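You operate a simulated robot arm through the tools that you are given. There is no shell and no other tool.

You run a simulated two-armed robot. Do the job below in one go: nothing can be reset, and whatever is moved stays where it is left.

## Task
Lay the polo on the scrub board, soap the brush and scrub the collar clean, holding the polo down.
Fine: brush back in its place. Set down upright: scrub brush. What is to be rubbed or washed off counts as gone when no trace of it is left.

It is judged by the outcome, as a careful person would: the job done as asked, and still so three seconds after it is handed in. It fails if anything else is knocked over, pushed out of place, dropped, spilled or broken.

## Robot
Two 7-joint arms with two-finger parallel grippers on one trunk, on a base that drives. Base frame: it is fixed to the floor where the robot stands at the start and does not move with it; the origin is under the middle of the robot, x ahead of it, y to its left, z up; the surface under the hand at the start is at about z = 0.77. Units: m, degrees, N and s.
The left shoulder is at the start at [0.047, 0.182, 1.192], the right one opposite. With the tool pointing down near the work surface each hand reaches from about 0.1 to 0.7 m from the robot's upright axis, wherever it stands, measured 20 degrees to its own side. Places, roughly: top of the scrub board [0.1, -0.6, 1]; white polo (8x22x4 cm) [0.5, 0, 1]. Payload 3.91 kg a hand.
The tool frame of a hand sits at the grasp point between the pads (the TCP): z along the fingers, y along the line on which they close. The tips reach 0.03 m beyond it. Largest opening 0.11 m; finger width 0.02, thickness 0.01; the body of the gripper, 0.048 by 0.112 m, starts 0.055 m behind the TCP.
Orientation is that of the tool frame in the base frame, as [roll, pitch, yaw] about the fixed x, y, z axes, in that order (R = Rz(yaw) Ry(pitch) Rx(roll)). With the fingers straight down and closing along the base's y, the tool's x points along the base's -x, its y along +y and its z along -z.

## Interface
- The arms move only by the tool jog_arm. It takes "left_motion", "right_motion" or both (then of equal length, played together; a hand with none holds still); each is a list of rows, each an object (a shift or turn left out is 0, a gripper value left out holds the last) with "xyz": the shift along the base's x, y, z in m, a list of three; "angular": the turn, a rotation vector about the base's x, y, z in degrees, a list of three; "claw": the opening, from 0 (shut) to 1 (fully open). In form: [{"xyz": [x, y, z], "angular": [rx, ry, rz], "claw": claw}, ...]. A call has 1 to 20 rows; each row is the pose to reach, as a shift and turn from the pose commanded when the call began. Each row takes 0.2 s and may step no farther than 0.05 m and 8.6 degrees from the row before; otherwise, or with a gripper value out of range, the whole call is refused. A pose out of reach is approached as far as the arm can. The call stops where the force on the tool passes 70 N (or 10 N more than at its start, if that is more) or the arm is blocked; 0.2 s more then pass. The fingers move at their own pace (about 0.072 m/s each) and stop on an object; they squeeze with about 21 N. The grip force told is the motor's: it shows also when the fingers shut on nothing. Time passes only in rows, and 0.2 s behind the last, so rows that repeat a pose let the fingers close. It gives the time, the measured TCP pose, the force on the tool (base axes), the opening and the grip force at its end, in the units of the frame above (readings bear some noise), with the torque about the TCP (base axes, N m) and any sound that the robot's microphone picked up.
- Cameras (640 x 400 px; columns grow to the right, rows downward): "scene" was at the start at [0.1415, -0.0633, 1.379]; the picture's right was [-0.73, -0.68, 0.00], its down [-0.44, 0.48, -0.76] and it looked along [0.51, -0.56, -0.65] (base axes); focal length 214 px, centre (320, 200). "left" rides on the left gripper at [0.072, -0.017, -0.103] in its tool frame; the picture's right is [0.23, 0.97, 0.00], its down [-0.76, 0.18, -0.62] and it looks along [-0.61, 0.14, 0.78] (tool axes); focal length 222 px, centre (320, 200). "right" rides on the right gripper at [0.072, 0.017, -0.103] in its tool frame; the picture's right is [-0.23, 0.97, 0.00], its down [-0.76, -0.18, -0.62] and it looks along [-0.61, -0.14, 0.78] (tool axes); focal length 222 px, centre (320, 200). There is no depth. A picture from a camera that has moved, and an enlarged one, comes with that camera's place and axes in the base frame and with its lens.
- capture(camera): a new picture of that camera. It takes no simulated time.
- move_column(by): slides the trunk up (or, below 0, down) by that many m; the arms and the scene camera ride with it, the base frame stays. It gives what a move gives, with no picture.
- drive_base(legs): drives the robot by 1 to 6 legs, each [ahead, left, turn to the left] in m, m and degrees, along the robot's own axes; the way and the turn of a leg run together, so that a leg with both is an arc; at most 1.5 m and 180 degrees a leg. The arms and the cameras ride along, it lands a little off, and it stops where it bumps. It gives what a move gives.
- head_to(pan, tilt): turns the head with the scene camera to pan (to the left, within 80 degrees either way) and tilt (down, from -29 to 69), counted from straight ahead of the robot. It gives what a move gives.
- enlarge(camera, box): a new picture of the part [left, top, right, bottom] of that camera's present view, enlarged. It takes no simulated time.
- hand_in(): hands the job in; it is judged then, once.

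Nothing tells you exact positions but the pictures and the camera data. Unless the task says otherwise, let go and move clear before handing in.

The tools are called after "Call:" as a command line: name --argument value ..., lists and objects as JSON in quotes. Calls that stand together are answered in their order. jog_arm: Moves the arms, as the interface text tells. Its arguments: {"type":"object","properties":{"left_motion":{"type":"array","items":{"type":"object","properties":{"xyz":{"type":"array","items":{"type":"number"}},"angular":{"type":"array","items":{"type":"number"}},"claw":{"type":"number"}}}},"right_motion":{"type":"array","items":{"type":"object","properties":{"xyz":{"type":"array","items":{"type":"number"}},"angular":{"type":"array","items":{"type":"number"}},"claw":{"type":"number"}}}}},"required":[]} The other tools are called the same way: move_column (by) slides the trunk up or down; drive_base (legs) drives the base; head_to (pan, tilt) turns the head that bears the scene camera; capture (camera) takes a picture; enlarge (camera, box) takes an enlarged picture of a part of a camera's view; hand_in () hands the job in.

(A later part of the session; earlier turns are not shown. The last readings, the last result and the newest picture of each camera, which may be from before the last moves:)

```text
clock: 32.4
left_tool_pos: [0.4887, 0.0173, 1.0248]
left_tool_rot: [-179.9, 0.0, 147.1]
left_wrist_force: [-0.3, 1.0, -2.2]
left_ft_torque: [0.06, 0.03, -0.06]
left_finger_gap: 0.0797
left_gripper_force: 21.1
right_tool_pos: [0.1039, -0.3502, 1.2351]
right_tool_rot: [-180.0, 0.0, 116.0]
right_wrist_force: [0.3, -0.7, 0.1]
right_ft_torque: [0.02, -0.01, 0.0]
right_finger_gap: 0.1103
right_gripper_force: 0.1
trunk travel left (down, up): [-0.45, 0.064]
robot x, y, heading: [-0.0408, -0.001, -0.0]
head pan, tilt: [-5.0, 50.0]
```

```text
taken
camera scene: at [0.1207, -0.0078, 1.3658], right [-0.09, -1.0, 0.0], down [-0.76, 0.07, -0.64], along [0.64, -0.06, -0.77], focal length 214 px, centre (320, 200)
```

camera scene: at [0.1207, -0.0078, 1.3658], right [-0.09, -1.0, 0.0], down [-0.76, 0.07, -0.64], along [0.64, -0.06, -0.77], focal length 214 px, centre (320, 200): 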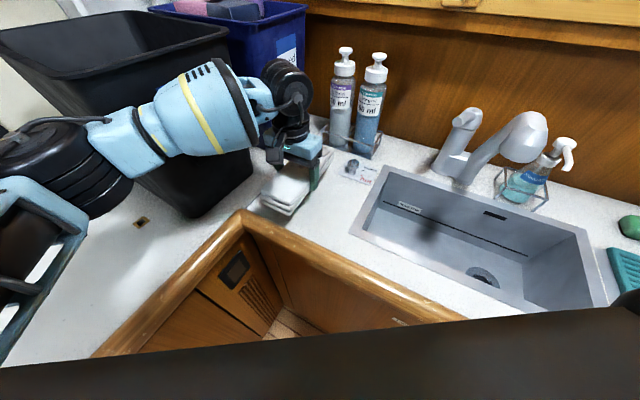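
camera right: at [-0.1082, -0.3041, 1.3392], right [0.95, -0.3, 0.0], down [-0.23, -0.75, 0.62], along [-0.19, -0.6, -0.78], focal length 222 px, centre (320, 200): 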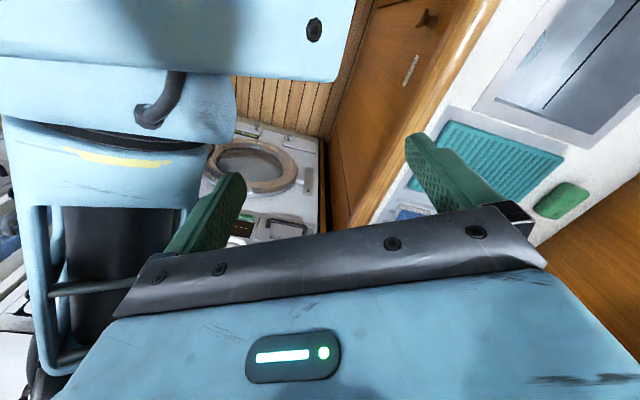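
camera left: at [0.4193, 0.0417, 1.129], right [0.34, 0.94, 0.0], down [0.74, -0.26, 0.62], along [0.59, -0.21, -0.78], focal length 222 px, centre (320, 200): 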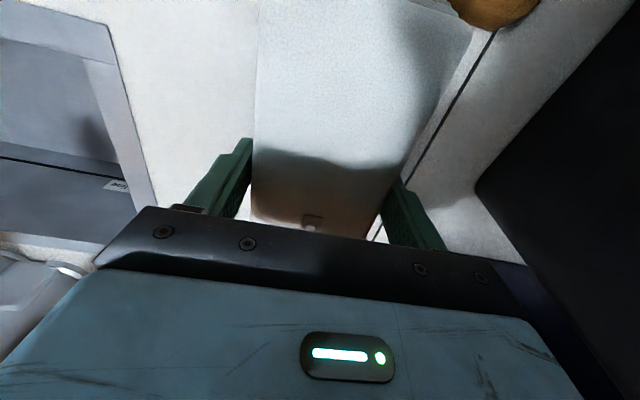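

The polo is firmly held. I'll raise it, swing it parallel to the robot's axis and pull it in, while bringing the right hand closer in front for the drive.

Call:
jog_arm --left_motion '[{"xyz": [0, 0, 0.02]}, {"xyz": [-0.005, 0, 0.045]}, {"xyz": [-0.01, 0, 0.07]}, {"xyz": [-0.02, 0, 0.1], "angular": [0, 0, 4]}, {"xyz": [-0.03, 0, 0.12], "angular": [0, 0, 8]}, {"xyz": [-0.04, 0, 0.14], "angular": [0, 0, 13]}, {"xyz": [-0.05, 0, 0.16], "angular": [0, 0, 18]}, {"xyz": [-0.065, 0, 0.175], "angular": [0, 0, 23]}, {"xyz": [-0.08, 0, 0.18], "angular": [0, 0, 28]}, {"xyz": [-0.1, 0, 0.18], "angular": [0, 0, 33]}, {"xyz": [-0.12, 0, 0.18], "angular": [0, 0, 33]}]' --right_motion '[{"xyz": [0.01, 0, 0.0], "angular": [0, 0, 6]}, {"xyz": [0.02, 0.01, 0.0], "angular": [0, 0, 12]}, {"xyz": [0.03, 0.02, 0.0], "angular": [0, 0, 18]}, {"xyz": [0.045, 0.03, 0.0], "angular": [0, 0, 24]}, {"xyz": [0.06, 0.04, 0.0], "angular": [0, 0, 30]}, {"xyz": [0.075, 0.05, 0.0], "angular": [0, 0, 36]}, {"xyz": [0.09, 0.06, 0.0], "angular": [0, 0, 42]}, {"xyz": [0.1, 0.07, 0.0], "angular": [0, 0, 48]}, {"xyz": [0.11, 0.08, 0.0], "angular": [0, 0, 54]}, {"xyz": [0.12, 0.09, 0.0], "angular": [0, 0, 60]}, {"xyz": [0.13, 0.1, 0.0], "angular": [0, 0, 64]}]'

Call:
capture --camera "scene"

Call:
capture --camera "left"

```text
clock: 34.8
left_tool_pos: [0.3682, 0.0168, 1.2043]
left_tool_rot: [-179.9, 0.0, -179.8]
left_wrist_force: [-0.4, -0.4, -3.1]
left_ft_torque: [-0.01, 0.06, 0.05]
left_finger_gap: 0.0799
left_gripper_force: 20.5
right_tool_pos: [0.2321, -0.2495, 1.236]
right_tool_rot: [180.0, 0.1, -179.8]
right_wrist_force: [-0.1, -0.2, 0.0]
right_ft_torque: [0.0, -0.02, -0.02]
right_finger_gap: 0.11
right_gripper_force: 0.1
trunk travel left (down, up): [-0.45, 0.064]
robot x, y, heading: [-0.0412, -0.0006, 0.1]
head pan, tilt: [-5.0, 50.0]
```

```text
taken
camera scene: at [0.1207, -0.0073, 1.3658], right [-0.09, -1.0, 0.0], down [-0.76, 0.07, -0.64], along [0.64, -0.06, -0.77], focal length 214 px, centre (320, 200)
```

scene: 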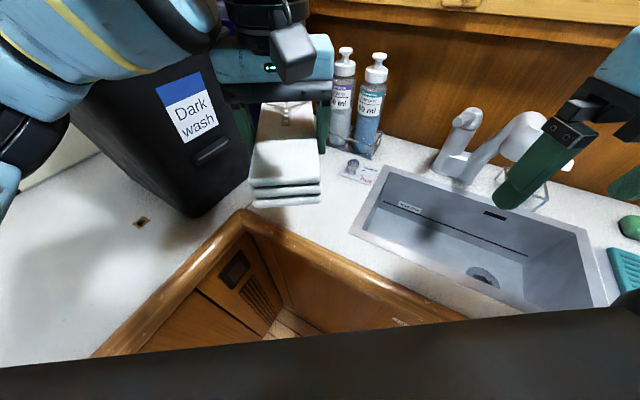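

```text
taken
camera left: at [0.2956, 0.0, 1.3084], right [-0.23, 0.97, 0.0], down [0.76, 0.18, 0.62], along [0.61, 0.14, -0.78], focal length 222 px, centre (320, 200)
```

left: 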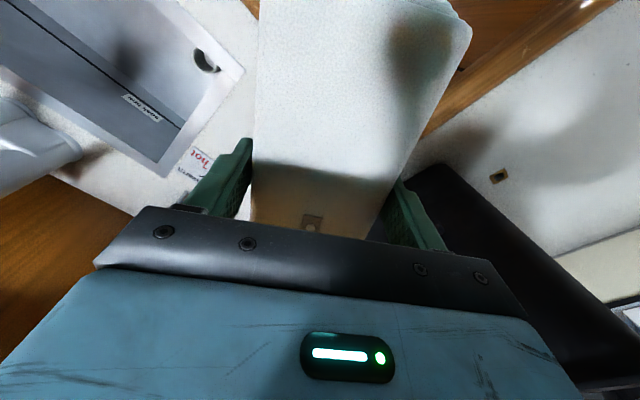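

The polo is held level. Now I turn the base right to face the counter and check the clearance on the right side.

Call:
drive_base --legs '[[0, 0, -33]]'

Call:
head_to --pan -65 --tilt 20

Call:
capture --camera "scene"

```text
clock: 36.8
left_tool_pos: [0.3129, -0.2069, 1.2037]
left_tool_rot: [-180.0, 0.1, 147.4]
left_wrist_force: [-0.1, -0.8, -1.8]
left_ft_torque: [0.05, 0.04, 0.04]
left_finger_gap: 0.0798
left_gripper_force: 21.7
right_tool_pos: [0.0566, -0.3586, 1.235]
right_tool_rot: [-180.0, 0.0, 147.3]
right_wrist_force: [0.0, 0.3, 0.2]
right_ft_torque: [0.0, 0.01, -0.04]
right_finger_gap: 0.11
right_gripper_force: 0.1
trunk travel left (down, up): [-0.45, 0.064]
robot x, y, heading: [-0.0384, 0.0028, -32.8]
head pan, tilt: [-5.0, 50.0]
```

```text
clock: 38.1
left_tool_pos: [0.3122, -0.2083, 1.2043]
left_tool_rot: [-180.0, 0.0, 147.4]
left_wrist_force: [-0.1, 0.4, -1.3]
left_ft_torque: [0.02, 0.04, -0.03]
left_finger_gap: 0.0796
left_gripper_force: 20.9
right_tool_pos: [0.0556, -0.3586, 1.2356]
right_tool_rot: [-180.0, 0.1, 147.4]
right_wrist_force: [-0.6, 0.2, -0.3]
right_ft_torque: [0.03, -0.02, 0.0]
right_finger_gap: 0.11
right_gripper_force: 0.0
trunk travel left (down, up): [-0.45, 0.064]
robot x, y, heading: [-0.0418, -0.004, -32.6]
head pan, tilt: [-65.0, 20.0]
```

```text
taken
camera scene: at [0.0185, -0.139, 1.4114], right [-0.99, 0.13, 0.0], down [0.04, 0.34, -0.94], along [-0.12, -0.93, -0.34], focal length 214 px, centre (320, 200)
```

scene: 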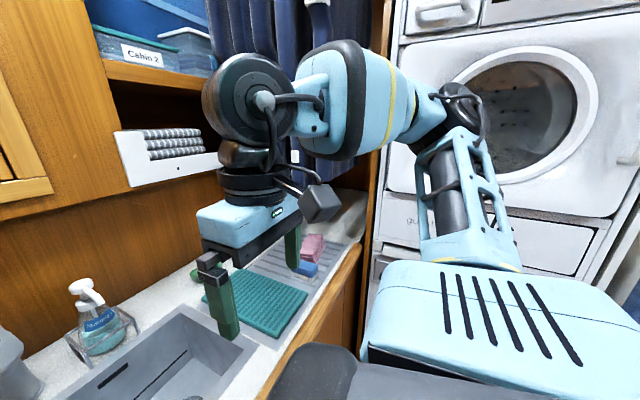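

The spout top is near z 1.21 at depth ~0.51, so I'll raise and retract the polo before sliding the base right. The washer side leaves room for about a 0.23 m shift.

Call:
jog_arm --left_motion '[{"xyz": [-0.008, 0.005, 0.015]}, {"xyz": [-0.017, 0.011, 0.03]}, {"xyz": [-0.025, 0.016, 0.045]}, {"xyz": [-0.034, 0.022, 0.06]}, {"xyz": [-0.042, 0.027, 0.07]}]'

Call:
drive_base --legs '[[0, -0.23, 0]]'

Call:
capture --camera "scene"

```text
clock: 39.3
left_tool_pos: [0.2691, -0.181, 1.274]
left_tool_rot: [-179.9, 0.0, 147.4]
left_wrist_force: [-0.4, 0.5, -2.6]
left_ft_torque: [0.01, 0.01, -0.03]
left_finger_gap: 0.0799
left_gripper_force: 21.3
right_tool_pos: [0.055, -0.358, 1.2364]
right_tool_rot: [180.0, 0.0, 147.4]
right_wrist_force: [-0.1, -0.1, 0.6]
right_ft_torque: [-0.03, 0.02, 0.0]
right_finger_gap: 0.1101
right_gripper_force: 0.0
trunk travel left (down, up): [-0.45, 0.064]
robot x, y, heading: [-0.0406, -0.0006, -32.6]
head pan, tilt: [-65.0, 20.0]
```

```text
clock: 41.9
left_tool_pos: [0.1482, -0.3731, 1.274]
left_tool_rot: [-180.0, 0.0, 147.4]
left_wrist_force: [0.0, 0.7, -2.1]
left_ft_torque: [0.01, 0.01, -0.01]
left_finger_gap: 0.0799
left_gripper_force: 21.4
right_tool_pos: [-0.0665, -0.5503, 1.2362]
right_tool_rot: [-180.0, 0.1, 147.4]
right_wrist_force: [0.8, -0.2, 0.0]
right_ft_torque: [0.01, -0.03, -0.03]
right_finger_gap: 0.1097
right_gripper_force: 0.1
trunk travel left (down, up): [-0.45, 0.064]
robot x, y, heading: [-0.16, -0.1922, -32.6]
head pan, tilt: [-65.0, 20.0]
```

```text
taken
camera scene: at [-0.1044, -0.3308, 1.4114], right [-0.99, 0.13, 0.0], down [0.05, 0.34, -0.94], along [-0.12, -0.93, -0.34], focal length 214 px, centre (320, 200)
```

scene: 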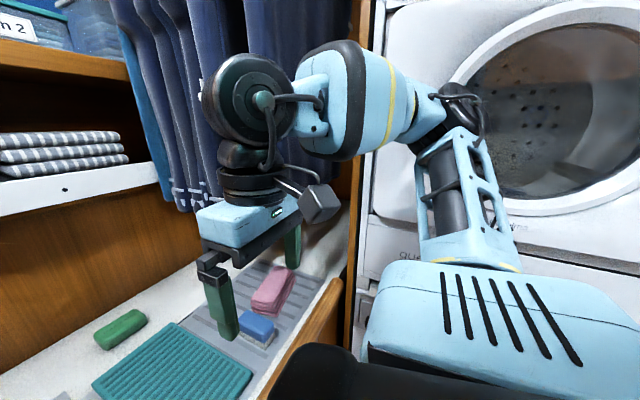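

Now the robot stands left of the board. I'll look down at the board for precise placement.

Call:
head_to --pan -40 --tilt 50

Call:
capture --camera "scene"

```text
clock: 42.9
left_tool_pos: [0.1495, -0.3729, 1.2731]
left_tool_rot: [179.9, 0.0, 147.6]
left_wrist_force: [0.6, -0.2, -1.5]
left_ft_torque: [-0.01, 0.02, 0.01]
left_finger_gap: 0.0797
left_gripper_force: 20.6
right_tool_pos: [-0.0664, -0.5495, 1.234]
right_tool_rot: [180.0, 0.0, 147.4]
right_wrist_force: [-1.0, 0.2, -0.3]
right_ft_torque: [0.02, 0.01, 0.0]
right_finger_gap: 0.1098
right_gripper_force: 0.1
trunk travel left (down, up): [-0.45, 0.064]
robot x, y, heading: [-0.1628, -0.1968, -32.4]
head pan, tilt: [-40.0, 50.0]
```

```text
taken
camera scene: at [-0.0697, -0.3128, 1.3667], right [-0.96, -0.29, 0.0], down [-0.22, 0.73, -0.65], along [0.19, -0.62, -0.76], focal length 214 px, centre (320, 200)
```

scene: 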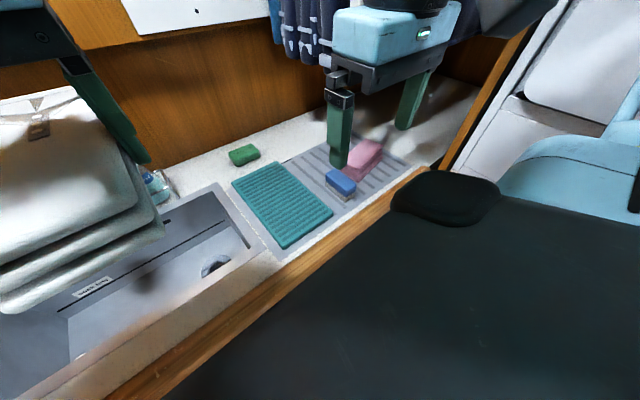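

Call:
enlarge --camera "scene" --box '[210, 125, 420, 256]'

Call:
capture --camera "right"

```text
3.05 times, centred on (315, 190) of scene
camera zoom: at [-0.0697, -0.3128, 1.3667], right [-0.96, -0.29, 0.0], down [-0.22, 0.73, -0.65], along [0.19, -0.62, -0.76], focal length 654 px, centre (335, 229)
```

zoom: 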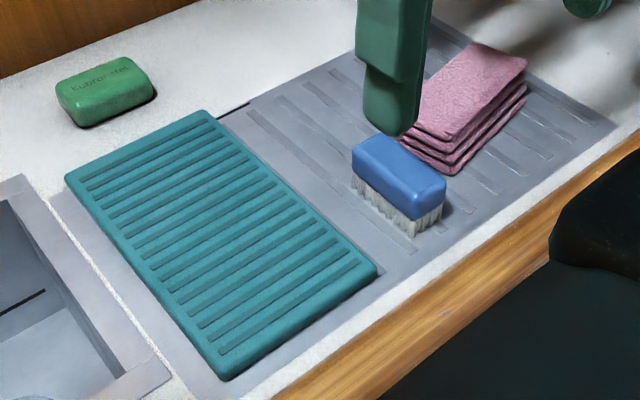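

```text
taken
camera right: at [-0.1185, -0.497, 1.3389], right [0.72, 0.7, 0.0], down [0.55, -0.56, 0.62], along [0.44, -0.45, -0.78], focal length 222 px, centre (320, 200)
```

right: 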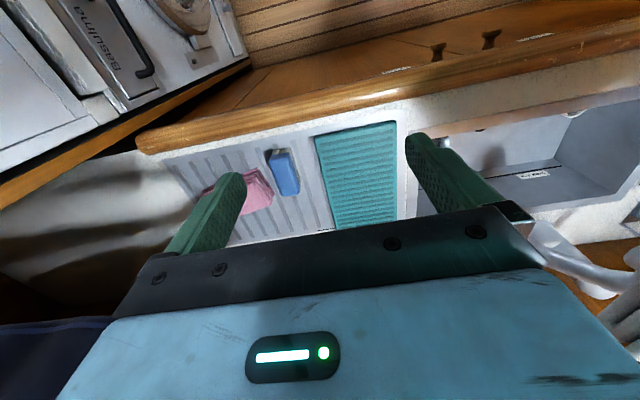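

Call:
enlarge --camera "right" --box '[140, 90, 430, 250]'

```text
2.21 times, centred on (285, 170) of right
camera zoom: at [-0.1185, -0.497, 1.3389], right [0.72, 0.7, 0.0], down [0.55, -0.56, 0.62], along [0.44, -0.45, -0.78], focal length 490 px, centre (397, 266)
```

zoom: 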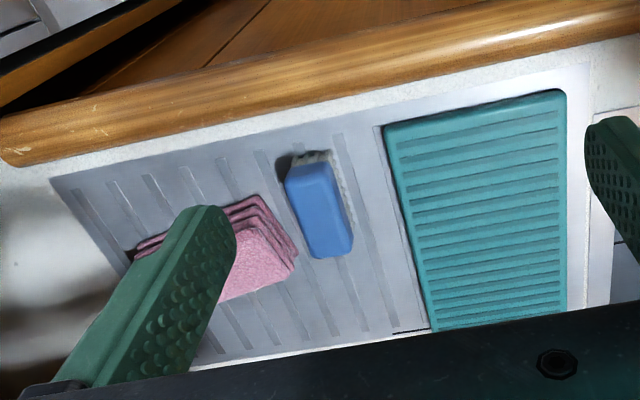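

Board pinned down: centre (0.1375, -0.627), axis -32.6°, top near z 0.945. I'll drive 3.5 cm forward and move the right hand aside before bringing the polo over.

Call:
drive_base --legs '[[0.035, 0, 0]]'

Call:
jog_arm --right_motion '[{"xyz": [-0.015, -0.025, 0.0]}, {"xyz": [-0.03, -0.05, 0.0]}, {"xyz": [-0.043, -0.067, 0.0]}]'

Call:
head_to --pan -40 --tilt 35

Call:
capture --camera "scene"

```text
clock: 43.7
left_tool_pos: [0.1754, -0.3906, 1.2751]
left_tool_rot: [-179.9, 0.0, 147.5]
left_wrist_force: [0.2, -0.7, -1.9]
left_ft_torque: [0.04, 0.05, 0.0]
left_finger_gap: 0.0796
left_gripper_force: 21.0
right_tool_pos: [-0.0389, -0.5677, 1.2367]
right_tool_rot: [-180.0, 0.2, 147.4]
right_wrist_force: [-0.2, 1.1, 0.6]
right_ft_torque: [-0.01, -0.01, 0.01]
right_finger_gap: 0.1101
right_gripper_force: 0.0
trunk travel left (down, up): [-0.45, 0.064]
robot x, y, heading: [-0.1366, -0.2084, -32.6]
head pan, tilt: [-40.0, 50.0]
```

```text
clock: 44.5
left_tool_pos: [0.1928, -0.3752, 1.2728]
left_tool_rot: [-179.0, -0.2, 147.6]
left_wrist_force: [0.3, 0.7, -2.0]
left_ft_torque: [0.03, 0.02, -0.01]
left_finger_gap: 0.0798
left_gripper_force: 21.1
right_tool_pos: [-0.0671, -0.6186, 1.2418]
right_tool_rot: [-178.4, 0.0, 147.6]
right_wrist_force: [0.0, -0.5, -0.9]
right_ft_torque: [0.03, 0.02, 0.0]
right_finger_gap: 0.11
right_gripper_force: 0.1
trunk travel left (down, up): [-0.45, 0.064]
robot x, y, heading: [-0.1338, -0.208, -32.4]
head pan, tilt: [-40.0, 50.0]
```

```text
clock: 45.3
left_tool_pos: [0.1929, -0.377, 1.2729]
left_tool_rot: [-178.9, -0.2, 147.5]
left_wrist_force: [0.1, -0.2, -2.6]
left_ft_torque: [0.02, 0.03, -0.01]
left_finger_gap: 0.0798
left_gripper_force: 21.3
right_tool_pos: [-0.0671, -0.6195, 1.2403]
right_tool_rot: [-178.6, -0.1, 147.4]
right_wrist_force: [-0.2, -1.0, 0.3]
right_ft_torque: [-0.01, 0.02, 0.01]
right_finger_gap: 0.11
right_gripper_force: 0.1
trunk travel left (down, up): [-0.45, 0.064]
robot x, y, heading: [-0.1336, -0.2094, -32.6]
head pan, tilt: [-40.0, 35.0]
```

```text
taken
camera scene: at [-0.0213, -0.3247, 1.3877], right [-0.95, -0.3, 0.01], down [-0.18, 0.54, -0.82], along [0.24, -0.79, -0.57], focal length 214 px, centre (320, 200)
```

scene: 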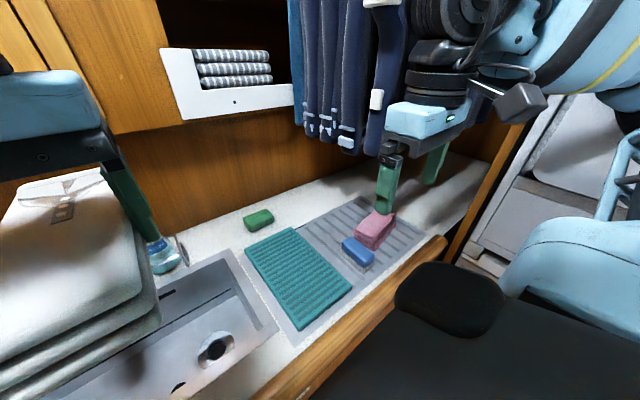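

The readings show the whole robot tilting slightly: the right elbow is pressing on something to the right (washer). I'll undo that right-hand move at once.

Call:
jog_arm --right_motion '[{"xyz": [0.015, 0.025, 0.0]}, {"xyz": [0.03, 0.05, 0.0]}, {"xyz": [0.045, 0.07, 0.0]}, {"xyz": [0.045, 0.07, 0.0]}]'

Call:
head_to --pan -75 --tilt 10

Call:
capture --camera "scene"

```text
clock: 46.3
left_tool_pos: [0.1756, -0.3926, 1.2745]
left_tool_rot: [-179.9, 0.0, 147.6]
left_wrist_force: [0.2, -0.3, -2.3]
left_ft_torque: [0.05, 0.01, 0.02]
left_finger_gap: 0.0797
left_gripper_force: 20.9
right_tool_pos: [-0.0369, -0.5664, 1.2351]
right_tool_rot: [180.0, 0.1, 147.4]
right_wrist_force: [-0.7, -0.3, -0.4]
right_ft_torque: [0.02, 0.0, 0.02]
right_finger_gap: 0.11
right_gripper_force: 0.0
trunk travel left (down, up): [-0.45, 0.064]
robot x, y, heading: [-0.1349, -0.2127, -32.6]
head pan, tilt: [-40.0, 35.0]
```

```text
clock: 47.3
left_tool_pos: [0.1784, -0.3928, 1.2733]
left_tool_rot: [-179.8, 0.0, 147.4]
left_wrist_force: [-0.4, -1.0, -2.2]
left_ft_torque: [0.06, 0.01, 0.01]
left_finger_gap: 0.08
left_gripper_force: 20.9
right_tool_pos: [-0.0358, -0.5664, 1.2349]
right_tool_rot: [180.0, 0.1, 147.3]
right_wrist_force: [0.0, -0.8, -0.1]
right_ft_torque: [0.0, 0.03, -0.03]
right_finger_gap: 0.1101
right_gripper_force: 0.1
trunk travel left (down, up): [-0.45, 0.064]
robot x, y, heading: [-0.1352, -0.2095, -32.5]
head pan, tilt: [-75.0, 10.0]
```

```text
taken
camera scene: at [-0.0913, -0.3459, 1.4276], right [-0.95, 0.3, 0.0], down [0.05, 0.17, -0.98], along [-0.3, -0.94, -0.17], focal length 214 px, centre (320, 200)
```

scene: 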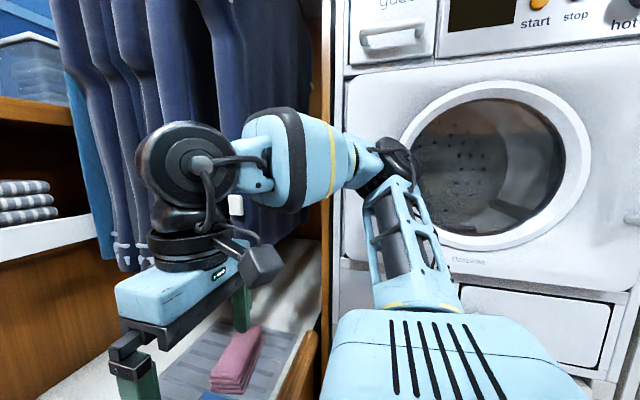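

The elbow contact is gone and all poses are back to normal. The polo can be placed from here with the left hand; I'll carry it over the board at height first.

Call:
jog_arm --left_motion '[{"xyz": [-0.006, -0.035, 0]}, {"xyz": [-0.013, -0.075, 0]}, {"xyz": [-0.02, -0.115, 0]}, {"xyz": [-0.027, -0.155, 0]}, {"xyz": [-0.034, -0.195, 0]}, {"xyz": [-0.0395, -0.235, 0]}]'

Call:
head_to --pan -35 --tilt 45

Call:
capture --camera "scene"

Call:
capture --camera "left"

Call:
capture --camera "right"

```text
clock: 48.6
left_tool_pos: [0.2518, -0.5428, 1.2869]
left_tool_rot: [-175.3, -3.2, 157.8]
left_wrist_force: [0.4, 0.2, -2.8]
left_ft_torque: [-0.03, 0.05, -0.02]
left_finger_gap: 0.0797
left_gripper_force: 20.8
left hand out of reach, approached as far as the arm can: row 5, 6
right_tool_pos: [-0.0353, -0.5657, 1.2354]
right_tool_rot: [-179.9, 0.0, 147.5]
right_wrist_force: [0.0, -0.5, -0.1]
right_ft_torque: [0.0, 0.01, -0.03]
right_finger_gap: 0.11
right_gripper_force: 0.1
trunk travel left (down, up): [-0.45, 0.064]
robot x, y, heading: [-0.1337, -0.2115, -32.7]
head pan, tilt: [-75.0, 10.0]
stopped in row 6 (left hand): the arm was blocked; the commanded pose is now the measured one
```

```text
clock: 49.6
left_tool_pos: [0.2498, -0.5443, 1.2865]
left_tool_rot: [-175.4, -3.2, 157.8]
left_wrist_force: [0.9, 0.7, -2.6]
left_ft_torque: [0.01, 0.04, -0.04]
left_finger_gap: 0.0801
left_gripper_force: 20.6
right_tool_pos: [-0.0371, -0.5662, 1.2346]
right_tool_rot: [180.0, 0.1, 147.3]
right_wrist_force: [-0.1, -0.1, -0.4]
right_ft_torque: [-0.01, 0.0, -0.02]
right_finger_gap: 0.1096
right_gripper_force: 0.1
trunk travel left (down, up): [-0.45, 0.064]
robot x, y, heading: [-0.1351, -0.2123, -32.3]
head pan, tilt: [-35.0, 45.0]
```

```text
taken
camera scene: at [-0.0323, -0.3324, 1.3728], right [-0.92, -0.38, 0.0], down [-0.27, 0.65, -0.71], along [0.27, -0.65, -0.71], focal length 214 px, centre (320, 200)
```

scene: 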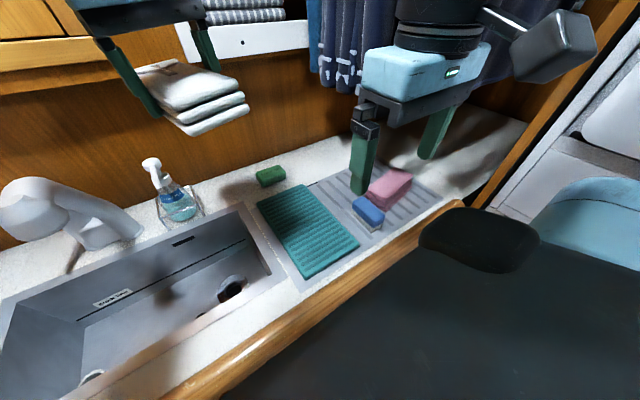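

```text
taken
camera left: at [0.1846, -0.5259, 1.3952], right [0.15, 0.99, -0.07], down [0.82, -0.09, 0.56], along [0.55, -0.14, -0.82], focal length 222 px, centre (320, 200)
```

left: 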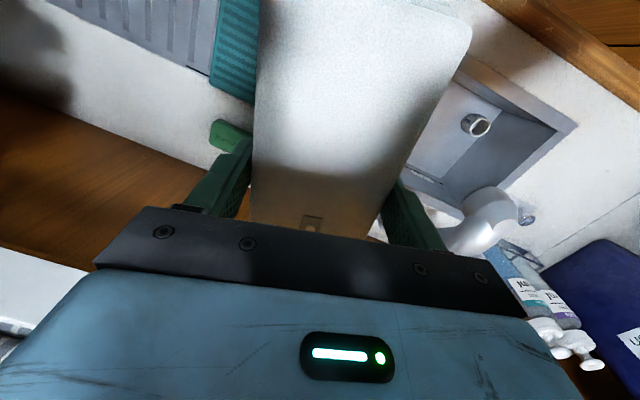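

```text
taken
camera right: at [-0.0877, -0.5131, 1.3382], right [0.72, 0.7, 0.0], down [0.55, -0.56, 0.62], along [0.44, -0.45, -0.78], focal length 222 px, centre (320, 200)
```

right: 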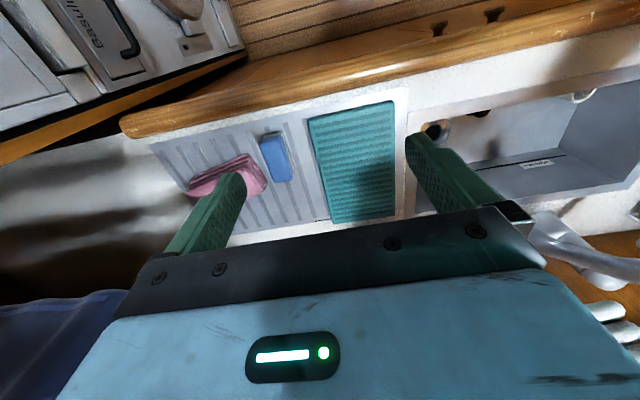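

The left arm ran out of cross-body reach at that height and tilted. I'll back it out to where it was and level the polo again, then reposition the base.

Call:
jog_arm --left_motion '[{"xyz": [-0.02, 0.025, 0], "angular": [0, 0, 0]}, {"xyz": [-0.035, 0.055, -0.002], "angular": [0.6, -0.9, -2]}, {"xyz": [-0.048, 0.085, -0.004], "angular": [1.2, -1.9, -4]}, {"xyz": [-0.06, 0.115, -0.008], "angular": [1.8, -2.8, -6]}, {"xyz": [-0.068, 0.135, -0.01], "angular": [2.4, -3.8, -8.2]}, {"xyz": [-0.073, 0.152, -0.0125], "angular": [3.05, -4.7, -10.3]}, {"xyz": [-0.073, 0.152, -0.0125], "angular": [3.05, -4.7, -10.3]}]'

Call:
capture --camera "scene"

```text
clock: 51.2
left_tool_pos: [0.1753, -0.3945, 1.2749]
left_tool_rot: [179.6, -0.3, 147.4]
left_wrist_force: [-0.2, -0.1, -1.8]
left_ft_torque: [0.02, -0.01, -0.01]
left_finger_gap: 0.0799
left_gripper_force: 21.2
right_tool_pos: [-0.0363, -0.5659, 1.2345]
right_tool_rot: [180.0, 0.1, 147.4]
right_wrist_force: [-0.2, 0.6, -0.9]
right_ft_torque: [0.01, 0.01, 0.03]
right_finger_gap: 0.1098
right_gripper_force: 0.0
trunk travel left (down, up): [-0.45, 0.064]
robot x, y, heading: [-0.1332, -0.2104, -32.5]
head pan, tilt: [-35.0, 45.0]
```

```text
taken
camera scene: at [-0.0321, -0.3326, 1.3727], right [-0.92, -0.38, 0.0], down [-0.27, 0.65, -0.71], along [0.27, -0.65, -0.71], focal length 214 px, centre (320, 200)
```

scene: 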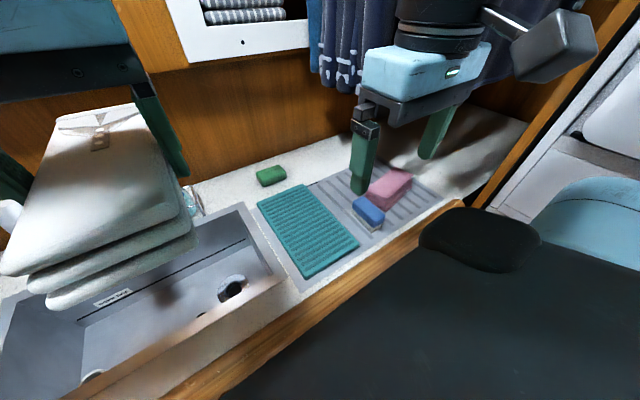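

The polo is level and held again. I'll shift the base 5 cm left and turn 20° further right so the board lies straight ahead for both arms.

Call:
drive_base --legs '[[0, 0.05, 0], [0, 0, -20]]'

Call:
head_to --pan -15 --tilt 50

Call:
capture --camera "scene"

```text
clock: 53.4
left_tool_pos: [0.1226, -0.4438, 1.2739]
left_tool_rot: [179.8, -0.4, 127.8]
left_wrist_force: [-0.2, 0.1, -3.1]
left_ft_torque: [0.0, 0.03, 0.0]
left_finger_gap: 0.0798
left_gripper_force: 21.3
right_tool_pos: [-0.1335, -0.5346, 1.2343]
right_tool_rot: [179.9, 0.1, 127.8]
right_wrist_force: [-0.3, 0.8, 0.0]
right_ft_torque: [0.01, 0.02, -0.02]
right_finger_gap: 0.1097
right_gripper_force: 0.1
trunk travel left (down, up): [-0.45, 0.064]
robot x, y, heading: [-0.1034, -0.1676, -52.2]
head pan, tilt: [-35.0, 45.0]
```

```text
clock: 54.3
left_tool_pos: [0.1222, -0.4441, 1.2743]
left_tool_rot: [179.7, -0.4, 127.8]
left_wrist_force: [0.2, -0.4, -1.4]
left_ft_torque: [0.04, 0.01, -0.02]
left_finger_gap: 0.0798
left_gripper_force: 20.6
right_tool_pos: [-0.1336, -0.5357, 1.2359]
right_tool_rot: [-180.0, 0.1, 127.7]
right_wrist_force: [-0.4, -1.0, -0.6]
right_ft_torque: [0.01, -0.04, 0.03]
right_finger_gap: 0.11
right_gripper_force: 0.1
trunk travel left (down, up): [-0.45, 0.064]
robot x, y, heading: [-0.1088, -0.167, -52.4]
head pan, tilt: [-15.0, 50.0]
```

```text
taken
camera scene: at [-0.0255, -0.3068, 1.3658], right [-0.92, -0.39, 0.0], down [-0.3, 0.71, -0.64], along [0.25, -0.59, -0.77], focal length 214 px, centre (320, 200)
```

scene: 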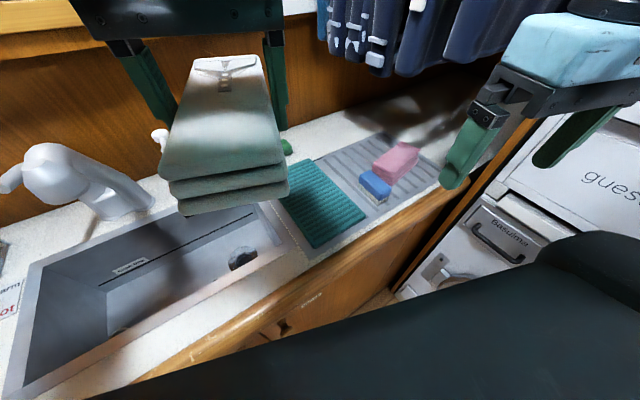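

The board is now straight ahead. I'll bring the polo over the board while lowering it and aligning it with the board's axis.

Call:
jog_arm --left_motion '[{"xyz": [0.0, -0.01, -0.03], "angular": [0.1, 0.1, 2]}, {"xyz": [0.002, -0.03, -0.06], "angular": [0.2, 0.2, 5]}, {"xyz": [0.004, -0.055, -0.085], "angular": [0.3, 0.3, 8]}, {"xyz": [0.006, -0.08, -0.1], "angular": [0.3, 0.3, 11]}, {"xyz": [0.008, -0.105, -0.11], "angular": [0.3, 0.3, 14]}, {"xyz": [0.01, -0.13, -0.12], "angular": [0.3, 0.3, 17]}, {"xyz": [0.013, -0.155, -0.13], "angular": [0.3, 0.3, 19.5]}, {"xyz": [0.0153, -0.183, -0.14], "angular": [0.3, 0.3, 19.5]}, {"xyz": [0.0153, -0.183, -0.14], "angular": [0.3, 0.3, 19.5]}]'

Call:
capture --camera "scene"

Call:
capture --camera "left"

```text
clock: 56.3
left_tool_pos: [0.1391, -0.6292, 1.1362]
left_tool_rot: [179.6, -0.8, 147.3]
left_wrist_force: [0.3, 0.8, -2.1]
left_ft_torque: [0.03, 0.03, 0.03]
left_finger_gap: 0.0798
left_gripper_force: 21.1
right_tool_pos: [-0.1333, -0.5358, 1.2346]
right_tool_rot: [-180.0, 0.1, 127.7]
right_wrist_force: [0.9, 0.3, 0.5]
right_ft_torque: [-0.01, 0.0, 0.02]
right_finger_gap: 0.1101
right_gripper_force: 0.0
trunk travel left (down, up): [-0.45, 0.064]
robot x, y, heading: [-0.1052, -0.1694, -52.2]
head pan, tilt: [-15.0, 50.0]
```

```text
taken
camera scene: at [-0.025, -0.3062, 1.3659], right [-0.92, -0.39, 0.0], down [-0.3, 0.71, -0.64], along [0.25, -0.59, -0.77], focal length 214 px, centre (320, 200)
```

scene: 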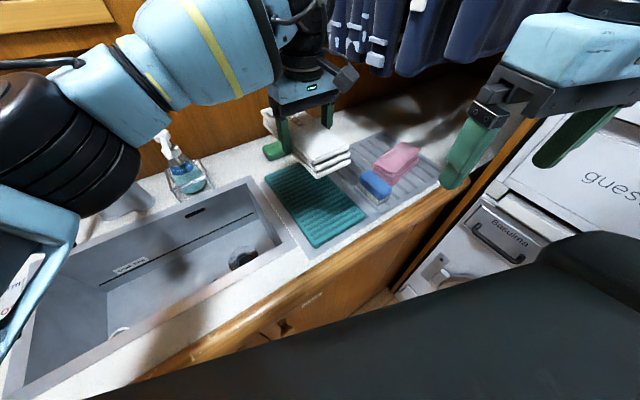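

```text
taken
camera left: at [0.0691, -0.6048, 1.2409], right [0.33, 0.94, 0.01], down [0.74, -0.27, 0.61], along [0.58, -0.2, -0.79], focal length 222 px, centre (320, 200)
```

left: 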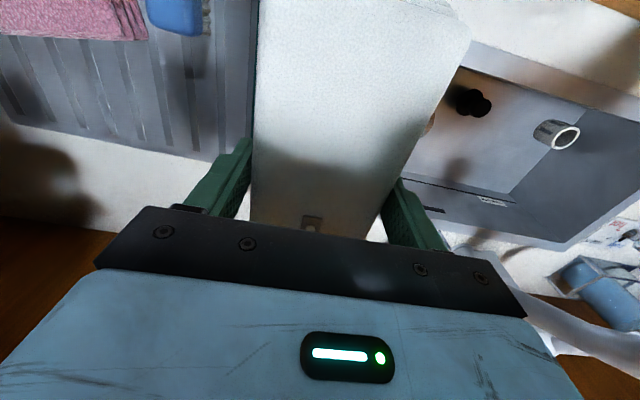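

Aligned over the board. I'll level the hand, lower it until the polo touches the board.

Call:
jog_arm --left_motion '[{"xyz": [-0.001, 0.001, -0.02], "angular": [-0.3, -0.2, 0]}, {"xyz": [-0.0015, 0.002, -0.05], "angular": [-0.6, -0.4, 0]}, {"xyz": [-0.0015, 0.002, -0.08], "angular": [-0.77, -0.46, 0]}, {"xyz": [-0.0015, 0.002, -0.11], "angular": [-0.77, -0.46, 0]}, {"xyz": [-0.0015, 0.002, -0.13], "angular": [-0.77, -0.46, 0]}, {"xyz": [-0.0015, 0.002, -0.14], "angular": [-0.77, -0.46, 0]}]'

Call:
capture --camera "left"

Call:
enlarge --camera "scene" --box '[220, 80, 440, 260]'

```text
clock: 57.7
left_tool_pos: [0.1375, -0.6258, 0.9954]
left_tool_rot: [-179.9, 0.1, 147.3]
left_wrist_force: [-0.3, -0.2, -1.9]
left_ft_torque: [0.01, 0.06, -0.02]
left_finger_gap: 0.0797
left_gripper_force: 20.8
right_tool_pos: [-0.1333, -0.5357, 1.235]
right_tool_rot: [-180.0, 0.1, 127.8]
right_wrist_force: [-0.4, 0.1, -0.3]
right_ft_torque: [0.0, 0.03, 0.01]
right_finger_gap: 0.1101
right_gripper_force: 0.1
trunk travel left (down, up): [-0.45, 0.064]
robot x, y, heading: [-0.1093, -0.1673, -52.0]
head pan, tilt: [-15.0, 50.0]
```

```text
taken
camera left: at [0.0664, -0.6007, 1.0986], right [0.33, 0.94, 0.0], down [0.74, -0.26, 0.62], along [0.59, -0.21, -0.78], focal length 222 px, centre (320, 200)
```

left: 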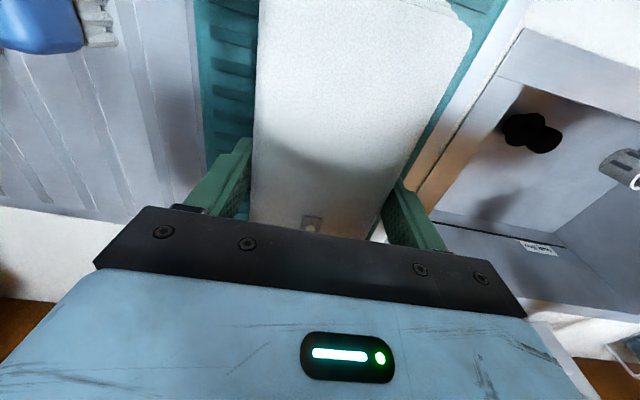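

```text
2.22 times, centred on (330, 170) of scene
camera zoom: at [-0.0254, -0.3068, 1.3658], right [-0.92, -0.39, 0.0], down [-0.3, 0.71, -0.64], along [0.25, -0.59, -0.77], focal length 477 px, centre (298, 267)
```

zoom: 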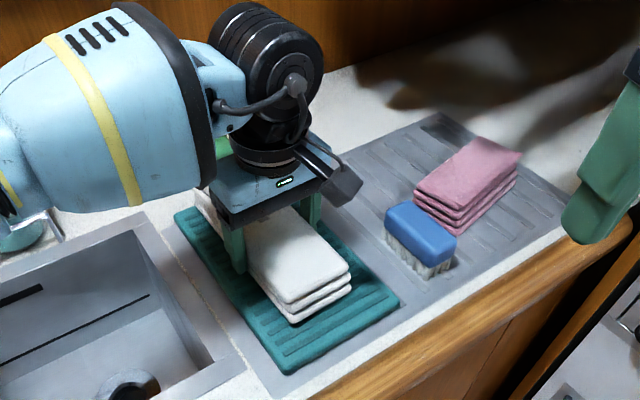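

The polo sits about 1 cm too far toward the wall end, so I'll shift it back 1 cm and lower until contact.

Call:
jog_arm --left_motion '[{"xyz": [-0.004, 0.0027, -0.002]}, {"xyz": [-0.0084, 0.0054, -0.006]}, {"xyz": [-0.0084, 0.0054, -0.009]}, {"xyz": [-0.0084, 0.0054, -0.012]}]'

Call:
jog_arm --left_motion '[{"xyz": [0, 0, -0.002]}, {"xyz": [0, 0, -0.004]}]'

```text
clock: 58.7
left_tool_pos: [0.1283, -0.6196, 0.9866]
left_tool_rot: [-179.7, 0.2, 147.3]
left_wrist_force: [5.2, -4.0, 29.4]
left_ft_torque: [0.47, -0.41, -0.13]
left_finger_gap: 0.0799
left_gripper_force: 21.0
right_tool_pos: [-0.134, -0.5336, 1.2358]
right_tool_rot: [180.0, 0.2, 127.8]
right_wrist_force: [0.0, 0.4, 0.1]
right_ft_torque: [0.0, 0.0, -0.04]
right_finger_gap: 0.1101
right_gripper_force: 0.1
trunk travel left (down, up): [-0.45, 0.064]
robot x, y, heading: [-0.1075, -0.1681, -52.4]
head pan, tilt: [-15.0, 50.0]
```

```text
clock: 59.3
left_tool_pos: [0.1281, -0.6191, 0.9853]
left_tool_rot: [-179.6, 0.5, 147.3]
left_wrist_force: [4.8, -1.7, 57.4]
left_ft_torque: [2.27, -0.97, -0.14]
left_finger_gap: 0.0798
left_gripper_force: 20.7
right_tool_pos: [-0.1353, -0.5312, 1.2368]
right_tool_rot: [-180.0, 0.4, 127.8]
right_wrist_force: [-0.1, 0.4, 0.5]
right_ft_torque: [-0.01, 0.01, 0.01]
right_finger_gap: 0.1101
right_gripper_force: 0.0
trunk travel left (down, up): [-0.45, 0.064]
robot x, y, heading: [-0.1074, -0.1672, -52.1]
head pan, tilt: [-15.0, 50.0]
```

Contact with the board (its top is ≈ 0.953). I'll relieve the pressure and open the fingers.

Call:
jog_arm --left_motion '[{"xyz": [0, 0, 0.003]}, {"xyz": [0, 0, 0.005]}, {"xyz": [0, 0, 0.005]}]'

Call:
jog_arm --left_motion '[{"claw": 0.8}, {"claw": 0.9}, {"claw": 0.95}, {"claw": 0.95}]'

Call:
capture --camera "left"

```text
clock: 60.1
left_tool_pos: [0.1276, -0.6193, 0.9862]
left_tool_rot: [-179.7, 0.2, 147.3]
left_wrist_force: [2.7, -2.3, 33.6]
left_ft_torque: [0.41, -0.87, -0.18]
left_finger_gap: 0.0796
left_gripper_force: 20.8
right_tool_pos: [-0.1345, -0.534, 1.236]
right_tool_rot: [-179.9, 0.0, 128.0]
right_wrist_force: [-0.3, 0.5, 0.3]
right_ft_torque: [-0.03, 0.06, -0.03]
right_finger_gap: 0.11
right_gripper_force: 0.0
trunk travel left (down, up): [-0.45, 0.064]
robot x, y, heading: [-0.105, -0.1692, -52.1]
head pan, tilt: [-15.0, 50.0]
```

```text
clock: 61.1
left_tool_pos: [0.1256, -0.6195, 0.9855]
left_tool_rot: [-179.8, 0.1, 147.2]
left_wrist_force: [-6.8, -5.7, 31.0]
left_ft_torque: [1.22, -0.67, 0.0]
left_finger_gap: 0.1002
left_gripper_force: 0.2
right_tool_pos: [-0.1364, -0.5346, 1.2352]
right_tool_rot: [-180.0, 0.2, 127.8]
right_wrist_force: [-0.5, -0.4, 0.0]
right_ft_torque: [0.02, 0.0, -0.02]
right_finger_gap: 0.1097
right_gripper_force: 0.2
trunk travel left (down, up): [-0.45, 0.064]
robot x, y, heading: [-0.1065, -0.1671, -52.1]
head pan, tilt: [-15.0, 50.0]
```

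```text
taken
camera left: at [0.0552, -0.5942, 1.0896], right [0.34, 0.94, 0.0], down [0.74, -0.26, 0.62], along [0.59, -0.21, -0.78], focal length 222 px, centre (320, 200)
```

left: 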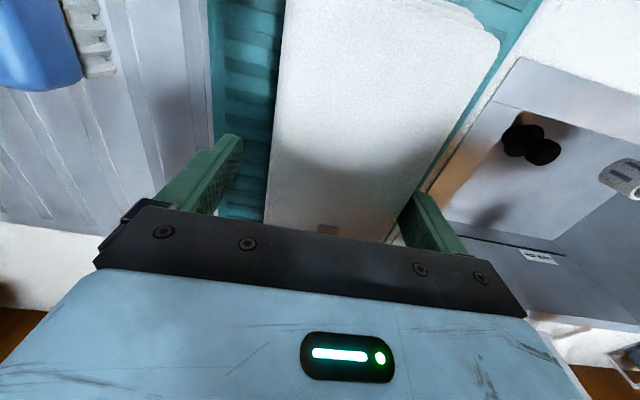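

The fingertips rest on the board and the polo lies on it. I'll lift the left hand off, shifting slightly so the right-hand finger clears the polo's edge.

Call:
jog_arm --left_motion '[{"xyz": [0, 0, 0.004]}, {"xyz": [0.002, 0.003, 0.007]}, {"xyz": [0.003, 0.005, 0.012], "claw": 1.0}, {"xyz": [0.003, 0.005, 0.025], "claw": 1.0}, {"xyz": [0.003, 0.005, 0.05]}, {"xyz": [0.003, 0.005, 0.08]}, {"xyz": [0.003, 0.005, 0.11]}]'

Call:
capture --camera "left"

Call:
enlarge --camera "scene" --box '[220, 80, 440, 260]'

```text
clock: 62.7
left_tool_pos: [0.13, -0.6139, 1.0939]
left_tool_rot: [-179.8, 0.0, 147.3]
left_wrist_force: [0.1, -0.6, -0.3]
left_ft_torque: [-0.01, 0.0, 0.0]
left_finger_gap: 0.1101
left_gripper_force: 0.1
right_tool_pos: [-0.1342, -0.5348, 1.2355]
right_tool_rot: [180.0, 0.1, 127.8]
right_wrist_force: [-0.8, -0.5, -0.5]
right_ft_torque: [0.0, -0.02, -0.03]
right_finger_gap: 0.1099
right_gripper_force: 0.1
trunk travel left (down, up): [-0.45, 0.064]
robot x, y, heading: [-0.1083, -0.1688, -52.0]
head pan, tilt: [-15.0, 50.0]
```

```text
taken
camera left: at [0.0602, -0.5896, 1.1977], right [0.33, 0.94, 0.0], down [0.74, -0.26, 0.62], along [0.59, -0.21, -0.78], focal length 222 px, centre (320, 200)
```

left: 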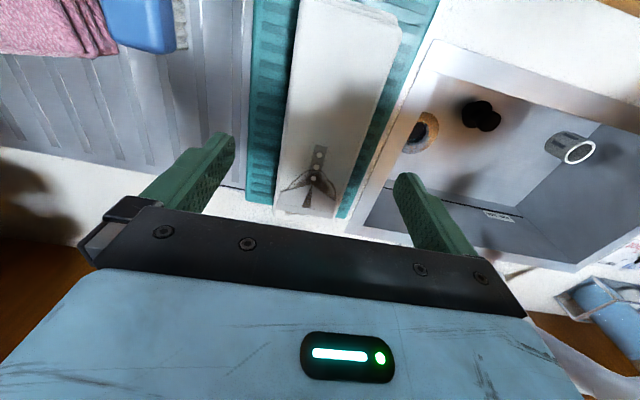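

```text
2.22 times, centred on (330, 170) of scene
camera zoom: at [-0.0258, -0.3064, 1.3659], right [-0.92, -0.39, 0.0], down [-0.3, 0.71, -0.64], along [0.25, -0.59, -0.77], focal length 477 px, centre (298, 267)
```

zoom: 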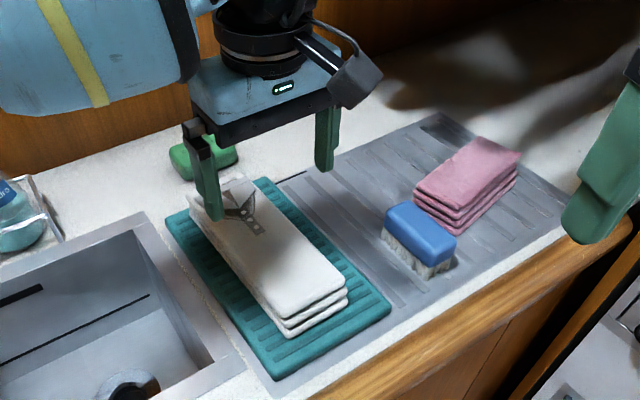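

The polo lies flat on the board, roughly centred. Let me look at the collar stain closely.

Call:
enlarge --camera "left" --box '[240, 110, 400, 220]'

```text
3.64 times, centred on (320, 165) of left
camera zoom: at [0.0602, -0.5896, 1.1977], right [0.33, 0.94, 0.0], down [0.74, -0.26, 0.62], along [0.59, -0.21, -0.78], focal length 808 px, centre (320, 327)
```

zoom: 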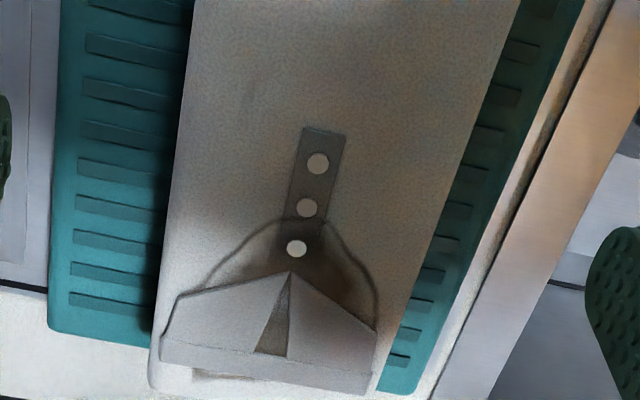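

The stain is a brownish ring around the collar at the wall end (collar spans about 7x6 cm). Now I move the left hand aside over the sink and bring the right hand above the brush, turned to grip it by its two ends.

Call:
jog_arm --left_motion '[{"xyz": [0.01, 0.03, 0.02]}, {"xyz": [0.02, 0.06, 0.04]}, {"xyz": [0.03, 0.09, 0.05]}, {"xyz": [0.04, 0.12, 0.05]}, {"xyz": [0.047, 0.148, 0.05]}]'

Call:
jog_arm --right_motion '[{"xyz": [0.01, -0.015, 0.0], "angular": [0, 0, -8]}, {"xyz": [0.025, -0.035, 0.0], "angular": [0, 0, -16]}, {"xyz": [0.04, -0.055, 0.0], "angular": [0, 0, -24]}, {"xyz": [0.055, -0.075, 0.0], "angular": [0, 0, -32]}, {"xyz": [0.07, -0.1, 0.0], "angular": [0, 0, -40]}, {"xyz": [0.085, -0.12, 0.0], "angular": [0, 0, -48]}, {"xyz": [0.1, -0.14, -0.02], "angular": [0, 0, -56]}, {"xyz": [0.112, -0.16, -0.05], "angular": [0, 0, -63]}, {"xyz": [0.124, -0.177, -0.08], "angular": [0, 0, -70.4]}, {"xyz": [0.124, -0.177, -0.1], "angular": [0, 0, -70.4]}]'

Call:
capture --camera "right"

Call:
capture --camera "scene"

```text
clock: 63.9
left_tool_pos: [0.1779, -0.4656, 1.1438]
left_tool_rot: [-179.9, 0.1, 147.3]
left_wrist_force: [0.1, -0.1, 0.4]
left_ft_torque: [-0.02, 0.01, 0.01]
left_finger_gap: 0.11
left_gripper_force: 0.1
right_tool_pos: [-0.1338, -0.534, 1.2344]
right_tool_rot: [-180.0, 0.1, 127.8]
right_wrist_force: [-0.3, -0.2, 0.0]
right_ft_torque: [-0.01, 0.0, 0.02]
right_finger_gap: 0.1099
right_gripper_force: 0.0
trunk travel left (down, up): [-0.45, 0.064]
robot x, y, heading: [-0.1072, -0.1673, -52.3]
head pan, tilt: [-15.0, 50.0]
```

```text
clock: 66.1
left_tool_pos: [0.1779, -0.4677, 1.1438]
left_tool_rot: [-180.0, 0.1, 147.3]
left_wrist_force: [0.0, -1.5, 1.1]
left_ft_torque: [0.0, 0.03, 0.0]
left_finger_gap: 0.11
left_gripper_force: 0.1
right_tool_pos: [-0.0111, -0.7127, 1.1345]
right_tool_rot: [179.9, 0.1, 57.3]
right_wrist_force: [0.1, -0.2, 0.0]
right_ft_torque: [0.01, 0.03, 0.05]
right_finger_gap: 0.1101
right_gripper_force: 0.2
trunk travel left (down, up): [-0.45, 0.064]
robot x, y, heading: [-0.103, -0.1643, -52.1]
head pan, tilt: [-15.0, 50.0]
```

```text
taken
camera right: at [0.0442, -0.6608, 1.2374], right [0.7, -0.72, 0.0], down [-0.56, -0.54, 0.62], along [-0.45, -0.44, -0.78], focal length 222 px, centre (320, 200)
```

right: 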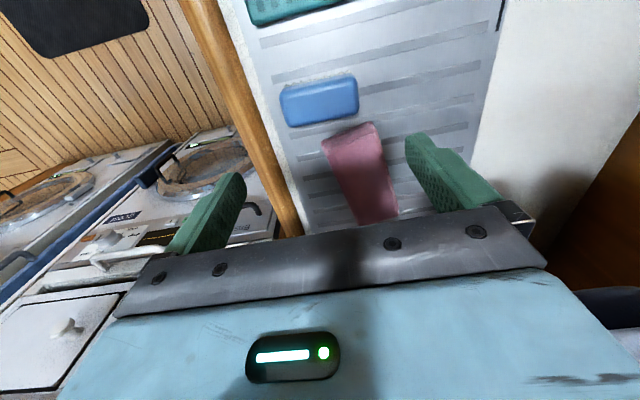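

```text
taken
camera scene: at [-0.0257, -0.3064, 1.3659], right [-0.92, -0.39, 0.0], down [-0.3, 0.71, -0.64], along [0.25, -0.59, -0.77], focal length 214 px, centre (320, 200)
```

scene: 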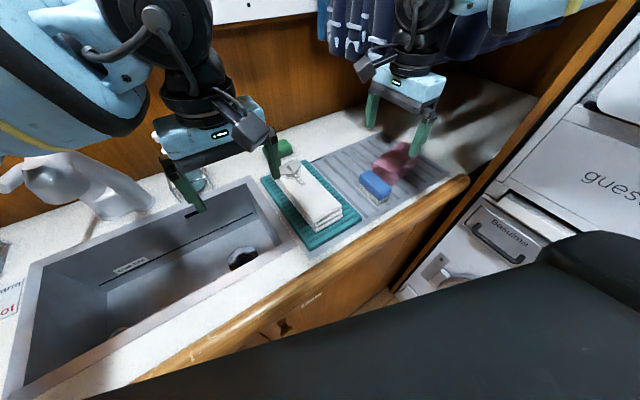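

Call:
enlarge --camera "right" --box '[240, 40, 460, 230]'

```text
2.11 times, centred on (350, 135) of right
camera zoom: at [0.0442, -0.6608, 1.2374], right [0.7, -0.72, 0.0], down [-0.56, -0.54, 0.62], along [-0.45, -0.44, -0.78], focal length 468 px, centre (257, 337)
```

zoom: 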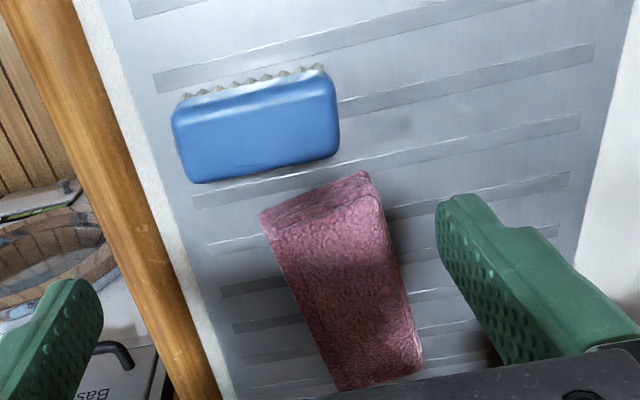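

The brush's centre is about (-0.005, -0.708), with room for fingers at both ends, clear of the cloth. Descending to grip it.

Call:
jog_arm --right_motion '[{"xyz": [0.003, 0.002, -0.02]}, {"xyz": [0.006, 0.0044, -0.05]}, {"xyz": [0.006, 0.0044, -0.08]}, {"xyz": [0.006, 0.0044, -0.11]}, {"xyz": [0.006, 0.0044, -0.13]}]'

Call:
capture --camera "right"

Call:
enlarge --camera "scene" --box '[320, 80, 480, 230]'

```text
clock: 67.3
left_tool_pos: [0.1777, -0.4682, 1.1425]
left_tool_rot: [-180.0, 0.0, 147.4]
left_wrist_force: [0.0, -0.4, 0.6]
left_ft_torque: [0.01, -0.03, -0.01]
left_finger_gap: 0.1102
left_gripper_force: 0.1
right_tool_pos: [-0.0024, -0.7068, 1.0043]
right_tool_rot: [180.0, 0.1, 57.4]
right_wrist_force: [0.5, 0.2, 0.3]
right_ft_torque: [0.04, -0.02, 0.0]
right_finger_gap: 0.11
right_gripper_force: 0.0
trunk travel left (down, up): [-0.45, 0.064]
robot x, y, heading: [-0.1087, -0.1693, -52.1]
head pan, tilt: [-15.0, 50.0]
```

```text
taken
camera right: at [0.051, -0.6558, 1.1076], right [0.7, -0.72, 0.0], down [-0.56, -0.55, 0.62], along [-0.45, -0.44, -0.78], focal length 222 px, centre (320, 200)
```

right: 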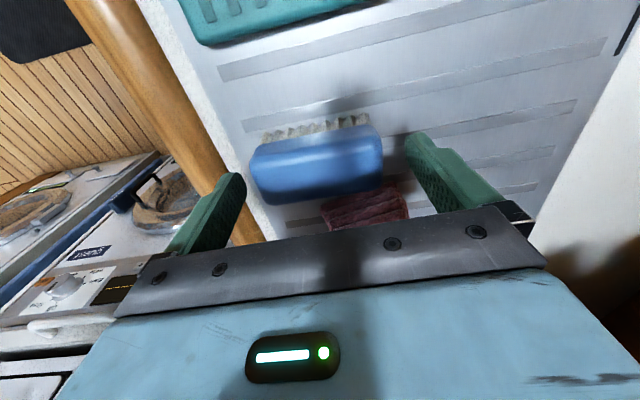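

```text
2.67 times, centred on (400, 155) of scene
camera zoom: at [-0.0254, -0.3069, 1.3658], right [-0.92, -0.39, 0.0], down [-0.3, 0.71, -0.64], along [0.25, -0.59, -0.77], focal length 572 px, centre (107, 320)
```

zoom: 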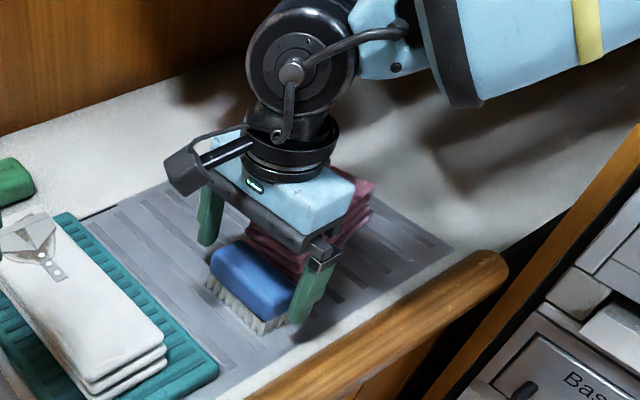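

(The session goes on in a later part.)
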